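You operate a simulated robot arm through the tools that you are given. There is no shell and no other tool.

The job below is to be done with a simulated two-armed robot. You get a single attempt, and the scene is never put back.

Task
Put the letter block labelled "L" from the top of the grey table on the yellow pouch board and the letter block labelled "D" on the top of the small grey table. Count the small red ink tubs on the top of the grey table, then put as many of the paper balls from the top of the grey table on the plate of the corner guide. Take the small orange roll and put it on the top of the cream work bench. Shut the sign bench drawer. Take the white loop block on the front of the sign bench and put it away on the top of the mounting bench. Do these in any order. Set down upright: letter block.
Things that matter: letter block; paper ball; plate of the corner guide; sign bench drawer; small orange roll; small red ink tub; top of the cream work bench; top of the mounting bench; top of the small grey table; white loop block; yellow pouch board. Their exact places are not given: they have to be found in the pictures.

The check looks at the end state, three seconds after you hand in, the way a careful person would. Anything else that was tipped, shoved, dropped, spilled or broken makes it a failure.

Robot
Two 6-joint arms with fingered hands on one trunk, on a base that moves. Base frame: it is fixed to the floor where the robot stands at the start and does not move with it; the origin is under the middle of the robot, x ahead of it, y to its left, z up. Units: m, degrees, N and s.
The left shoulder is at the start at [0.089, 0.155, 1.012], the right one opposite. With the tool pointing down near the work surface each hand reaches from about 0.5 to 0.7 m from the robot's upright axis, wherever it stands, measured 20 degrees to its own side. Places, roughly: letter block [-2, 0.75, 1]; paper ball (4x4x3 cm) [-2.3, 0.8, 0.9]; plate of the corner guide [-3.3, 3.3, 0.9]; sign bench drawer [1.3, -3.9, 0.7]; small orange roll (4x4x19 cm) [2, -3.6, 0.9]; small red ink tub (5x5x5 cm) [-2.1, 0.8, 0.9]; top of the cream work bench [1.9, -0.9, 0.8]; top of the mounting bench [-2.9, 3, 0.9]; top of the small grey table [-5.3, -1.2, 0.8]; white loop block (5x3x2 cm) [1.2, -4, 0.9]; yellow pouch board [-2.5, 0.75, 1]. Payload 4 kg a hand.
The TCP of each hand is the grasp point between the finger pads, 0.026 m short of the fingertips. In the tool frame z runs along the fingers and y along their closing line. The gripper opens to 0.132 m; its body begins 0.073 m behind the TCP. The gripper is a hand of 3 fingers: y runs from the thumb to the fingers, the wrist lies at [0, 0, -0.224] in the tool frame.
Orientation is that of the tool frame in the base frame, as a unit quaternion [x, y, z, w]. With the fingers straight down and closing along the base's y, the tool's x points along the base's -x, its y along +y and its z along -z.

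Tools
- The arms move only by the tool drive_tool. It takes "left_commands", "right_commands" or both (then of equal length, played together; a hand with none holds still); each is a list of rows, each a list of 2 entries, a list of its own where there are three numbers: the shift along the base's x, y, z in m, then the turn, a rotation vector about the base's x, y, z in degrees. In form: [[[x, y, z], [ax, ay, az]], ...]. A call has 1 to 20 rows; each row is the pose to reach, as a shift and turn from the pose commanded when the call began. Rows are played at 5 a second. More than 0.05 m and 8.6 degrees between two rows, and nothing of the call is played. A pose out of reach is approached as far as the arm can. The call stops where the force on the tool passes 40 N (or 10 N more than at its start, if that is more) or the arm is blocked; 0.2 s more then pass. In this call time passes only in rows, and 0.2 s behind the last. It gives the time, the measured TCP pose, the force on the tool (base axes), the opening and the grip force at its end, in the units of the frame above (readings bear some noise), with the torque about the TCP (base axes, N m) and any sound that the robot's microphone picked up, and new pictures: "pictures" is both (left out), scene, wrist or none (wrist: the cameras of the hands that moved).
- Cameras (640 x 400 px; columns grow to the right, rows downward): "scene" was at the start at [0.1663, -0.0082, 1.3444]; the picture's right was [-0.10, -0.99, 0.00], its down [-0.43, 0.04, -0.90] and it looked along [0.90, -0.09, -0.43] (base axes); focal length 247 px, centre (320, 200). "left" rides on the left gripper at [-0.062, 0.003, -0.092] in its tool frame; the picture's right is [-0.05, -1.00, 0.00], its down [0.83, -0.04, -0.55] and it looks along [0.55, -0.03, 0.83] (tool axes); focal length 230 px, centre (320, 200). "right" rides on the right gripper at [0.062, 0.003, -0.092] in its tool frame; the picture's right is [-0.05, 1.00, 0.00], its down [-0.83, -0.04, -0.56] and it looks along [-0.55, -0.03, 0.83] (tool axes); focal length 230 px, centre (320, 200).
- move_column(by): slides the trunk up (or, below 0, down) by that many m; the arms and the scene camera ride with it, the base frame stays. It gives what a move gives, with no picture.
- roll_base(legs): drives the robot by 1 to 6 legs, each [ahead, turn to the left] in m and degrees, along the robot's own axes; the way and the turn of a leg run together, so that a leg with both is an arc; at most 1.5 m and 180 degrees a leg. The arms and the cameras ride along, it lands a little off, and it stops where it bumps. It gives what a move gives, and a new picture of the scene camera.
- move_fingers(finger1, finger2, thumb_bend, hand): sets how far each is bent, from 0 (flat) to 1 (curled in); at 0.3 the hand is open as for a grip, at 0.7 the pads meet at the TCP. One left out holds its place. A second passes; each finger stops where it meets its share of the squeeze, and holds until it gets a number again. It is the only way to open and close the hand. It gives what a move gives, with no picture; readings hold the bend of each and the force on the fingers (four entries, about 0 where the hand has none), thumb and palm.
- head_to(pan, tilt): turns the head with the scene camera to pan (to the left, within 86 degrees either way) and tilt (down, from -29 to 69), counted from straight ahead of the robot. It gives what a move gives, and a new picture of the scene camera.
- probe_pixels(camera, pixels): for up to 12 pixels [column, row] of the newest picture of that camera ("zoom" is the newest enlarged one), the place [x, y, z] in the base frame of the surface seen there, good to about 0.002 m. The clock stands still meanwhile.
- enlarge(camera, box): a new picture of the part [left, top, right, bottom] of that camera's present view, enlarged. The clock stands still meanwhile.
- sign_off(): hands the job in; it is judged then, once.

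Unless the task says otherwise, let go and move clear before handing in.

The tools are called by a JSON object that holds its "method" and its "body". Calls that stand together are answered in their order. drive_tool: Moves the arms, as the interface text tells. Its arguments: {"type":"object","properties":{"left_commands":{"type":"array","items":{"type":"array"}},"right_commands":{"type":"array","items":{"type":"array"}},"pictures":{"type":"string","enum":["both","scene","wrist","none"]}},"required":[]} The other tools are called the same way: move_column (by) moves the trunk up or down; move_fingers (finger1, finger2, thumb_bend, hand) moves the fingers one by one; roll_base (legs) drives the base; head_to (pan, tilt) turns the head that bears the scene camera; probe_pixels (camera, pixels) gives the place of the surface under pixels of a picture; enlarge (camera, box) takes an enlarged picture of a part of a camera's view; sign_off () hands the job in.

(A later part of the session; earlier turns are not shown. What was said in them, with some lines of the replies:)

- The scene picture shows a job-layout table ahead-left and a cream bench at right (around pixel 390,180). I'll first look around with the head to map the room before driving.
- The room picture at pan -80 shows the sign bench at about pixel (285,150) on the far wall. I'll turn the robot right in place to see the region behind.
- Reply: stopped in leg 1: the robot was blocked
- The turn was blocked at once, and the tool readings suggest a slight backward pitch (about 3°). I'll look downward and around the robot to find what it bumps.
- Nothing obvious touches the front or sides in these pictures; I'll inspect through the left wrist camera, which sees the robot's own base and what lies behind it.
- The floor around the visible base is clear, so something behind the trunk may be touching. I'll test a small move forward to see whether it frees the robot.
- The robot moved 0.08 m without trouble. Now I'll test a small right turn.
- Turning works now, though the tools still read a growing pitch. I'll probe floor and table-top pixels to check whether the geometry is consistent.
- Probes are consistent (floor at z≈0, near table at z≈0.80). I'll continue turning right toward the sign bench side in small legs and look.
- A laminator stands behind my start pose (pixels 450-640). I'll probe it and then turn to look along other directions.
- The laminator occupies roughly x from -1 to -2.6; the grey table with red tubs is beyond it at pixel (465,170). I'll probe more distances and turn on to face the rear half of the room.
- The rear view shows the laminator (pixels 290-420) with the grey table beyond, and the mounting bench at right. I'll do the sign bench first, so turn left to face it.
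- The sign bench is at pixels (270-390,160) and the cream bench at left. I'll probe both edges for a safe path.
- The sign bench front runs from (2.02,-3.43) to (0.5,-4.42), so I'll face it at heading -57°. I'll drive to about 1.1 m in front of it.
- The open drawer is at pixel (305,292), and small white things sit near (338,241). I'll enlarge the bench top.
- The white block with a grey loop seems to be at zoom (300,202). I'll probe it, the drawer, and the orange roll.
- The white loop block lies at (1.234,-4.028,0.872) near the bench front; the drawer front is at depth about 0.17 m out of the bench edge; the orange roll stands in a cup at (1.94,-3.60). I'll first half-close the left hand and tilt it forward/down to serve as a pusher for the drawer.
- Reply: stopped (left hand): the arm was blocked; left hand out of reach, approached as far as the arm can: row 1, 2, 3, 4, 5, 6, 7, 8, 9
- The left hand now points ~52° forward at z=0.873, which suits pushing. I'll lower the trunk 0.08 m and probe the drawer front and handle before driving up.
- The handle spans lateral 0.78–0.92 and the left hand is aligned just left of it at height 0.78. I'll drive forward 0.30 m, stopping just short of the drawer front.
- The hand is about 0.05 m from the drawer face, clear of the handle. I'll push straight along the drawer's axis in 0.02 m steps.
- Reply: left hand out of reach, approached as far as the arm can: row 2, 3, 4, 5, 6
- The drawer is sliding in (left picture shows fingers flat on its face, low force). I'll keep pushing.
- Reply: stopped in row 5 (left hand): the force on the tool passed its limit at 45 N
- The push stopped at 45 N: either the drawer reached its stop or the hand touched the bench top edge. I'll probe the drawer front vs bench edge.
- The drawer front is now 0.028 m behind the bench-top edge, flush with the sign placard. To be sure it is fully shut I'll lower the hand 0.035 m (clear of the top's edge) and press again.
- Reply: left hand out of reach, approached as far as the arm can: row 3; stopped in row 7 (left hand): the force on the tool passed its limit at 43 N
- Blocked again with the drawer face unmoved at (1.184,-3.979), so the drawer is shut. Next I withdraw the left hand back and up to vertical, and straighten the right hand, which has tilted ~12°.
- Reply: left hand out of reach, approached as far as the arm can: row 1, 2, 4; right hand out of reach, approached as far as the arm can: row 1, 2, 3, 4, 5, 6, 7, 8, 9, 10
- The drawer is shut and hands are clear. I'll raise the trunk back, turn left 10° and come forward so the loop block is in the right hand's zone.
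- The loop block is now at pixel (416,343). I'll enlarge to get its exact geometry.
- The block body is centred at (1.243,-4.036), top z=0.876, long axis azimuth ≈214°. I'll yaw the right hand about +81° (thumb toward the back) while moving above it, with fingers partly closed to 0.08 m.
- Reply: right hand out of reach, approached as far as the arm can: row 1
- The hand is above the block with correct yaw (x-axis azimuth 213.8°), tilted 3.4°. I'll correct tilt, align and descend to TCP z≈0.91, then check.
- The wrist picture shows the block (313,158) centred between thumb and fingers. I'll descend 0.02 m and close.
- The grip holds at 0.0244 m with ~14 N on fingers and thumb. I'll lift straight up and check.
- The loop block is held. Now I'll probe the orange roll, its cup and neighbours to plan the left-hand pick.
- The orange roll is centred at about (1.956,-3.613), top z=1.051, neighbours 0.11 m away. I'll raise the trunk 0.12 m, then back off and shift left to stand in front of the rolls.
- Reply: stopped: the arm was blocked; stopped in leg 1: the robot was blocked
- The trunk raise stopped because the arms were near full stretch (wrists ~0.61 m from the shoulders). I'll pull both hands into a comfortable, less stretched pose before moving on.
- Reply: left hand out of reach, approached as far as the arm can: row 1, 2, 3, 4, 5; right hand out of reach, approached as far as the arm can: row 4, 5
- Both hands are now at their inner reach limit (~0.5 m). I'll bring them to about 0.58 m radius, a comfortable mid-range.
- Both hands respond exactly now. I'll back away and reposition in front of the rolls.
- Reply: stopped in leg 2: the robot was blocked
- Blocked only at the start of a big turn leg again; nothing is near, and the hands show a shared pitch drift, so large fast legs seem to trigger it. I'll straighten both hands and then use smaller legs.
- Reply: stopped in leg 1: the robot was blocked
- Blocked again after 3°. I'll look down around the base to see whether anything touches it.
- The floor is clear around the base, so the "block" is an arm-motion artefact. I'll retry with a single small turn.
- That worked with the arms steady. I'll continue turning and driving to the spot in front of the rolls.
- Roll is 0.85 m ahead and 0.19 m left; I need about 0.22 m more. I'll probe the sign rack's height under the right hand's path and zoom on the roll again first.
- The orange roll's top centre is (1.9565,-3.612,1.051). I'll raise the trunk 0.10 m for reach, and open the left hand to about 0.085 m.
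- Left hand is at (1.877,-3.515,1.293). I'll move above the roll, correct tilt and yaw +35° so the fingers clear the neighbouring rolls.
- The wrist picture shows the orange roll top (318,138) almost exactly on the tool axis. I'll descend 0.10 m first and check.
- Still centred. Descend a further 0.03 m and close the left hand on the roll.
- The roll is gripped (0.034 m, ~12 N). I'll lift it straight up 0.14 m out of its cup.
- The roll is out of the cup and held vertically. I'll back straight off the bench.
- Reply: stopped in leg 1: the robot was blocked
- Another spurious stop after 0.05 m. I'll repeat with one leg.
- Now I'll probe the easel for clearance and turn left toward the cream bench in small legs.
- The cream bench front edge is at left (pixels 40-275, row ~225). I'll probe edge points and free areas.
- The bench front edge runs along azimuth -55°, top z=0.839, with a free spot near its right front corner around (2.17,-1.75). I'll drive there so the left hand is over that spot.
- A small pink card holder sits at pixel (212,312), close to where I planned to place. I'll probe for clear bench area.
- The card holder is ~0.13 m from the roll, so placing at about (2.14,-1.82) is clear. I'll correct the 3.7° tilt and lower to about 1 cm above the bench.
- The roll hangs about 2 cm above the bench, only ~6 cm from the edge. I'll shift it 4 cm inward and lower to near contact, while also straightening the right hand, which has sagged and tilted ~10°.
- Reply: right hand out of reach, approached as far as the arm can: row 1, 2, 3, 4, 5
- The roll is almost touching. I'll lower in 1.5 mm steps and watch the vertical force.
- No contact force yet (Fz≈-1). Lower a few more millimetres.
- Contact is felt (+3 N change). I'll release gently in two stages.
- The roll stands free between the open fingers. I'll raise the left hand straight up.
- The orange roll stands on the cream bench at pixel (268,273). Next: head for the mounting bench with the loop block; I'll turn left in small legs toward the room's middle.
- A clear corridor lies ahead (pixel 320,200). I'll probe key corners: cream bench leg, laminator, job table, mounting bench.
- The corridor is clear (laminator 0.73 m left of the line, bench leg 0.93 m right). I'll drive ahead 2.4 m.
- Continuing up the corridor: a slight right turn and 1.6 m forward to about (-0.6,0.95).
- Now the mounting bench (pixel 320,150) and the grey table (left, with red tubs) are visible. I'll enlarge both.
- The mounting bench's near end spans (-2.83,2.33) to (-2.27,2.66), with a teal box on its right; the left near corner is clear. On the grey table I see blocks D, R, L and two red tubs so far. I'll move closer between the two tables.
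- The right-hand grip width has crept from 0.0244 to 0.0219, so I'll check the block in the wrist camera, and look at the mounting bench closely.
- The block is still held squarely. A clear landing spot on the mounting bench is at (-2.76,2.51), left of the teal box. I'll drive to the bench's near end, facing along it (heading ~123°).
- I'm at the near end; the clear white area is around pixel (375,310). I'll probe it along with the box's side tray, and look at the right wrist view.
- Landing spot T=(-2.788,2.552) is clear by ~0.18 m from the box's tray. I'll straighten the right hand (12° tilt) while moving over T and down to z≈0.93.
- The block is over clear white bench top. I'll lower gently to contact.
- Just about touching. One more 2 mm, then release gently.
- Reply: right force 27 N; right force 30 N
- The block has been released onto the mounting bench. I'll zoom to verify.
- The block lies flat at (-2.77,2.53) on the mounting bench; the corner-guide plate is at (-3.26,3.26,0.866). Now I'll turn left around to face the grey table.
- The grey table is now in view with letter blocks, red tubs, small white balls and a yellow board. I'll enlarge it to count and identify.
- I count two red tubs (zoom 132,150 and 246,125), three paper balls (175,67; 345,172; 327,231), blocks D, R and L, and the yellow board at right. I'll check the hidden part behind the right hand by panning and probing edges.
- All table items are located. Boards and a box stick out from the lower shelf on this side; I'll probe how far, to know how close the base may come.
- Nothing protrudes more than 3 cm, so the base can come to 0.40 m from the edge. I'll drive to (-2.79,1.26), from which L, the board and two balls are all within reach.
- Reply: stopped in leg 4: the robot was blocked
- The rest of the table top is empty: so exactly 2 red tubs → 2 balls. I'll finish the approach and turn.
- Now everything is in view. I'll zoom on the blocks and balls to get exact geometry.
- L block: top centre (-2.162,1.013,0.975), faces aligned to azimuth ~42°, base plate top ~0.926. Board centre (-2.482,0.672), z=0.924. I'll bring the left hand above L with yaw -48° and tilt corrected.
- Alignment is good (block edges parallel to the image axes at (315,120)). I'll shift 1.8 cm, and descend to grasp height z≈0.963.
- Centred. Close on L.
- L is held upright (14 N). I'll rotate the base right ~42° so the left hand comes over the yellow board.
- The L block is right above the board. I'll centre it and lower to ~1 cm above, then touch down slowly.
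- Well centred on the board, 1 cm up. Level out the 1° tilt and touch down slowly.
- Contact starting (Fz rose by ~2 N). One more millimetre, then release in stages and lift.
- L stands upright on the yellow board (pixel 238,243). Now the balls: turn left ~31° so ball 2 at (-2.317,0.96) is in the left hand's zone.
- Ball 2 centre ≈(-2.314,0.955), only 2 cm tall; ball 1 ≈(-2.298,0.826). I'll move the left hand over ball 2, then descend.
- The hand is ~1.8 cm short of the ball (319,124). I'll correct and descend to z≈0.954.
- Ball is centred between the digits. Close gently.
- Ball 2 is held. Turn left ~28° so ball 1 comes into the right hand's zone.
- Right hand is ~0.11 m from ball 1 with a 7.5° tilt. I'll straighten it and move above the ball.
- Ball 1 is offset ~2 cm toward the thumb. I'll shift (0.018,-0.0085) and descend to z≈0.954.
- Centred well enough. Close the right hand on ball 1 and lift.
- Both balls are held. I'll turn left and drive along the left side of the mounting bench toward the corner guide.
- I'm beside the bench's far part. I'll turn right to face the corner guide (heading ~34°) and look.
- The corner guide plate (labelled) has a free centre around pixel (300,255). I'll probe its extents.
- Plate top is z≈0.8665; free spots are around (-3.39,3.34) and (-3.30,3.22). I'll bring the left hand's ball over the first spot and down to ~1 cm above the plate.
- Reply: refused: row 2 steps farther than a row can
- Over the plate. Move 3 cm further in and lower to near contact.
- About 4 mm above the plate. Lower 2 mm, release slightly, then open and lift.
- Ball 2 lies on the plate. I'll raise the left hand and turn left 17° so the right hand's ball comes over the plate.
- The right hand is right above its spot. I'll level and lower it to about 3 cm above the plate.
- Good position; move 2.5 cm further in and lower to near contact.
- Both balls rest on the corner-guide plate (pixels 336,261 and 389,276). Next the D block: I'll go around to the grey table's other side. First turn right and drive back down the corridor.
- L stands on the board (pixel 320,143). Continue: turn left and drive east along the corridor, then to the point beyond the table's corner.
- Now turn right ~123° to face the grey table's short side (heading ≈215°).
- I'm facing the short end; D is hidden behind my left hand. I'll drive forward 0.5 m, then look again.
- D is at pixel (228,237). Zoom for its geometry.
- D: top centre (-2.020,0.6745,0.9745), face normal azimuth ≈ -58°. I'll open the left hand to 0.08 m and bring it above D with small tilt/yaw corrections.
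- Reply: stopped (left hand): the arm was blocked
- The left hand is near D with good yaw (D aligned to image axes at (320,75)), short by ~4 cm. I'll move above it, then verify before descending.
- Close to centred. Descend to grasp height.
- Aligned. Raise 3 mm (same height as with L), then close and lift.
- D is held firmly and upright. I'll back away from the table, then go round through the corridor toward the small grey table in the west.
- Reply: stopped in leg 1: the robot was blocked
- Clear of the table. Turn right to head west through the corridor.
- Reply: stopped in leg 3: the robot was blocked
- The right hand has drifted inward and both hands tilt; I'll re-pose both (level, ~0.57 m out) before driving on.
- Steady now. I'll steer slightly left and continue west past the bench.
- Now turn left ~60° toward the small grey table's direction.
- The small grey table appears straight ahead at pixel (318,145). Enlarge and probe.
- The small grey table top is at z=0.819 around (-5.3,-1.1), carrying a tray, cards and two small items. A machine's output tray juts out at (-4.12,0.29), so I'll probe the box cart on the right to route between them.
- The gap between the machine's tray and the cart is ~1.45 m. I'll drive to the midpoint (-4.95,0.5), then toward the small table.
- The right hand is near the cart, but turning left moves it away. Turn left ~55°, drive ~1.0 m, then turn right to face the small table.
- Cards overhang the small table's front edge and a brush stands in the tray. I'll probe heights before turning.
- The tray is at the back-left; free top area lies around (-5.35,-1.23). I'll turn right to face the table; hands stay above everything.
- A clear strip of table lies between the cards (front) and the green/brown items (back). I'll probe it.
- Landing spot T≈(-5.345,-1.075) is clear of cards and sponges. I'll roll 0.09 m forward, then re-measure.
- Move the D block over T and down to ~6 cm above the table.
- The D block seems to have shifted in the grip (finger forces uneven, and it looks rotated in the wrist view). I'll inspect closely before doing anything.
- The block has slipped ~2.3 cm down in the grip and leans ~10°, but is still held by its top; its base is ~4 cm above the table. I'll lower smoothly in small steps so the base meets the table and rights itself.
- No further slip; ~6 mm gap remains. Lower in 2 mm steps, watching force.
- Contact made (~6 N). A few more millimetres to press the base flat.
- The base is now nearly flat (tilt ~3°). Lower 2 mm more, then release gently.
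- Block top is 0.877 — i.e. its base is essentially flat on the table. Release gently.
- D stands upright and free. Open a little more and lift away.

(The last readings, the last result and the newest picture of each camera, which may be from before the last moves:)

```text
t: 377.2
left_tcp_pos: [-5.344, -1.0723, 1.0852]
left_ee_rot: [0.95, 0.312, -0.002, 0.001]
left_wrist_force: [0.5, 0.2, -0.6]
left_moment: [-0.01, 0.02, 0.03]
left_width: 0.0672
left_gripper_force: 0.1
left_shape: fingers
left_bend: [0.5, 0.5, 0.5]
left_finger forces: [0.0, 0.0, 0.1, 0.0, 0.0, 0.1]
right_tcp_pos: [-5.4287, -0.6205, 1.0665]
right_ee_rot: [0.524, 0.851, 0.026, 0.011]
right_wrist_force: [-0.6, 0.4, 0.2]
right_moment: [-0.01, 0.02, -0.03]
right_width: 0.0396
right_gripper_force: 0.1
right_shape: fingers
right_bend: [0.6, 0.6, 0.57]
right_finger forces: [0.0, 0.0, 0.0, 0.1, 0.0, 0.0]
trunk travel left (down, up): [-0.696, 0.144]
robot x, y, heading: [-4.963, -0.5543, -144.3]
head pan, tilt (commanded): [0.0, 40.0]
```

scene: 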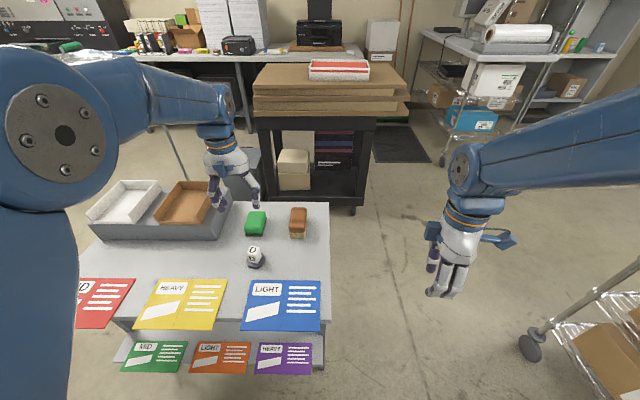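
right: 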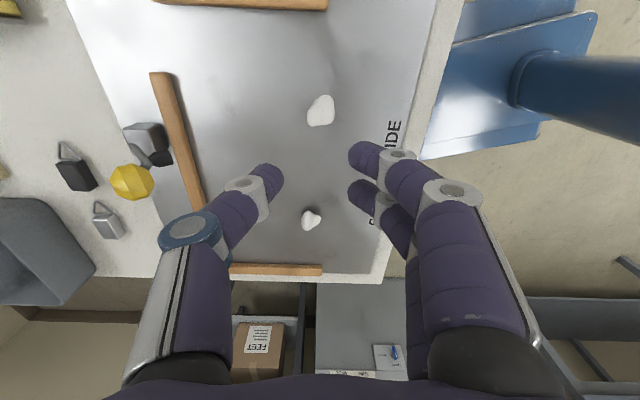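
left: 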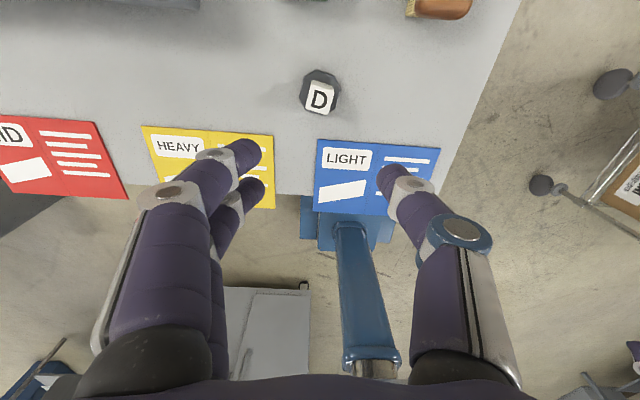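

D stands upright on the small grey table (pixel 254,257), neighbours unmoved. I'll back clear.

{"method": "roll_base", "body": {"legs": [[-0.2, 0]]}}

{"method": "roll_base", "body": {"legs": [[-0.2, 0]]}}

{"method": "enlarge", "body": {"camera": "scene", "box": [60, 150, 360, 330]}}

```text
t: 378.8
left_tcp_pos: [-5.1804, -0.9577, 1.0814]
left_ee_rot: [0.949, 0.314, 0.002, 0.0]
left_wrist_force: [-0.1, -0.5, -0.5]
left_moment: [0.01, 0.0, 0.01]
left_width: 0.0674
left_gripper_force: 0.1
left_shape: fingers
left_bend: [0.5, 0.5, 0.5]
left_finger forces: [0.1, 0.0, 0.0, 0.0, 0.1, 0.0]
right_tcp_pos: [-5.2657, -0.5056, 1.0651]
right_ee_rot: [0.523, 0.852, 0.029, 0.01]
right_wrist_force: [-0.2, -0.2, -0.4]
right_moment: [0.02, -0.01, 0.05]
right_width: 0.0397
right_gripper_force: 0.2
right_shape: fingers
right_bend: [0.6, 0.6, 0.57]
right_finger forces: [0.1, 0.1, 0.0, 0.0, 0.1, 0.0]
trunk travel left (down, up): [-0.696, 0.144]
robot x, y, heading: [-4.7959, -0.4323, -144.4]
head pan, tilt (commanded): [0.0, 40.0]
```

scene: 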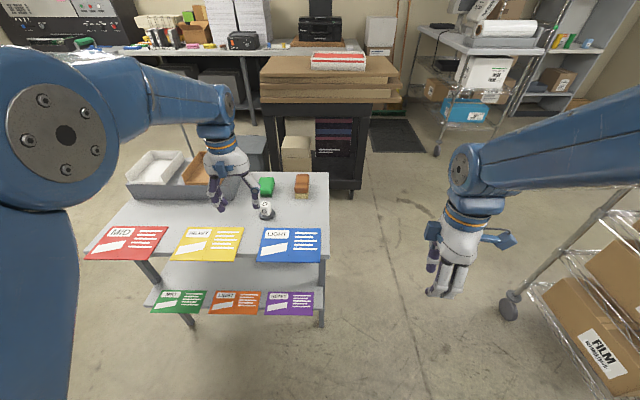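

```text
t: 380.4
left_tcp_pos: [-4.9992, -0.828, 1.0922]
left_ee_rot: [0.949, 0.315, -0.008, 0.003]
left_wrist_force: [-0.1, 0.2, -0.2]
left_moment: [-0.01, 0.02, 0.0]
left_width: 0.0674
left_gripper_force: 0.0
left_shape: fingers
left_bend: [0.5, 0.5, 0.5]
left_finger forces: [0.0, 0.0, 0.0, 0.0, 0.1, 0.0]
right_tcp_pos: [-5.0807, -0.3731, 1.0492]
right_ee_rot: [0.521, 0.851, 0.054, 0.021]
right_wrist_force: [0.4, -0.5, 0.0]
right_moment: [0.0, 0.01, -0.01]
right_width: 0.0397
right_gripper_force: 0.0
right_shape: fingers
right_bend: [0.6, 0.6, 0.57]
right_finger forces: [0.0, 0.0, 0.0, 0.0, 0.0, 0.0]
trunk travel left (down, up): [-0.696, 0.144]
robot x, y, heading: [-4.6331, -0.3186, -144.2]
head pan, tilt (commanded): [0.0, 40.0]
```

scene: 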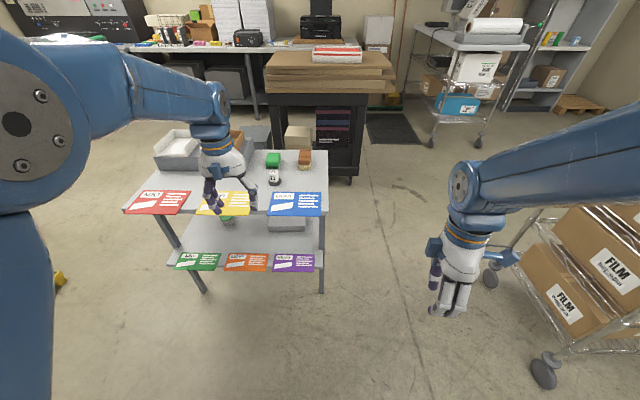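

```text
2.13 times, centred on (210, 240) of scene
```

zoom: 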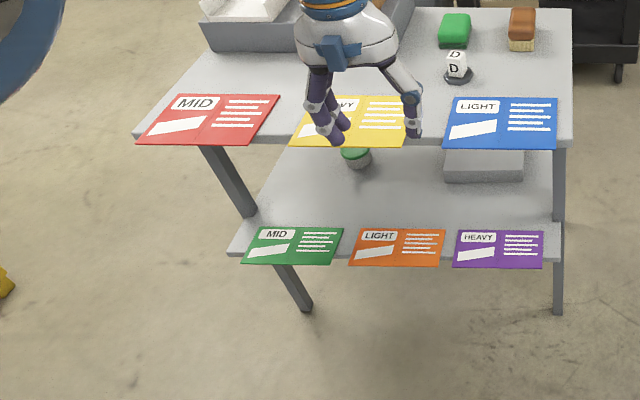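

All pieces are in place: D upright on the small grey table (zoom 456,65), L upright on the yellow board, two balls on the corner-guide plate (two red tubs counted), the orange roll standing on the cream bench, the drawer shut, and the loop block on the mounting bench. Hands are empty and clear, so I hand in.

{"method": "sign_off", "body": {}}

```text
The job is handed in.
```

I finished every part of the job and handed it in. I have no result back from the check yet.

- **Letter blocks:** L is upright on the yellow pouch board. D is upright on the top of the small grey table. D slipped about 2 cm and leaned in the grip on the way down, but it settled flat once lowered and was standing straight when I let go.
- **Paper balls:** I counted two red ink tubs on the grey table, so two balls are on the plate of the corner guide. The third ball is still on the grey table.
- **Orange roll:** it is standing upright near the front right corner of the cream work bench.
- **Drawer:** the sign bench drawer is shut. A second, lower push met the same stop, and it still looked shut in later pictures.
- **White loop block:** it is lying flat on the top of the mounting bench, to the left of the teal box.

I did not go back at the end to look at the sign bench, the cream bench, the grey table or the mounting bench again. What I say about those comes from earlier pictures. The base also stopped as "blocked" several times. I looked around it after the first few stops, found nothing touching it, and treated the later ones the same way without looking again. I did not notice anything else knocked or moved. Both hands are empty and clear of the tables.
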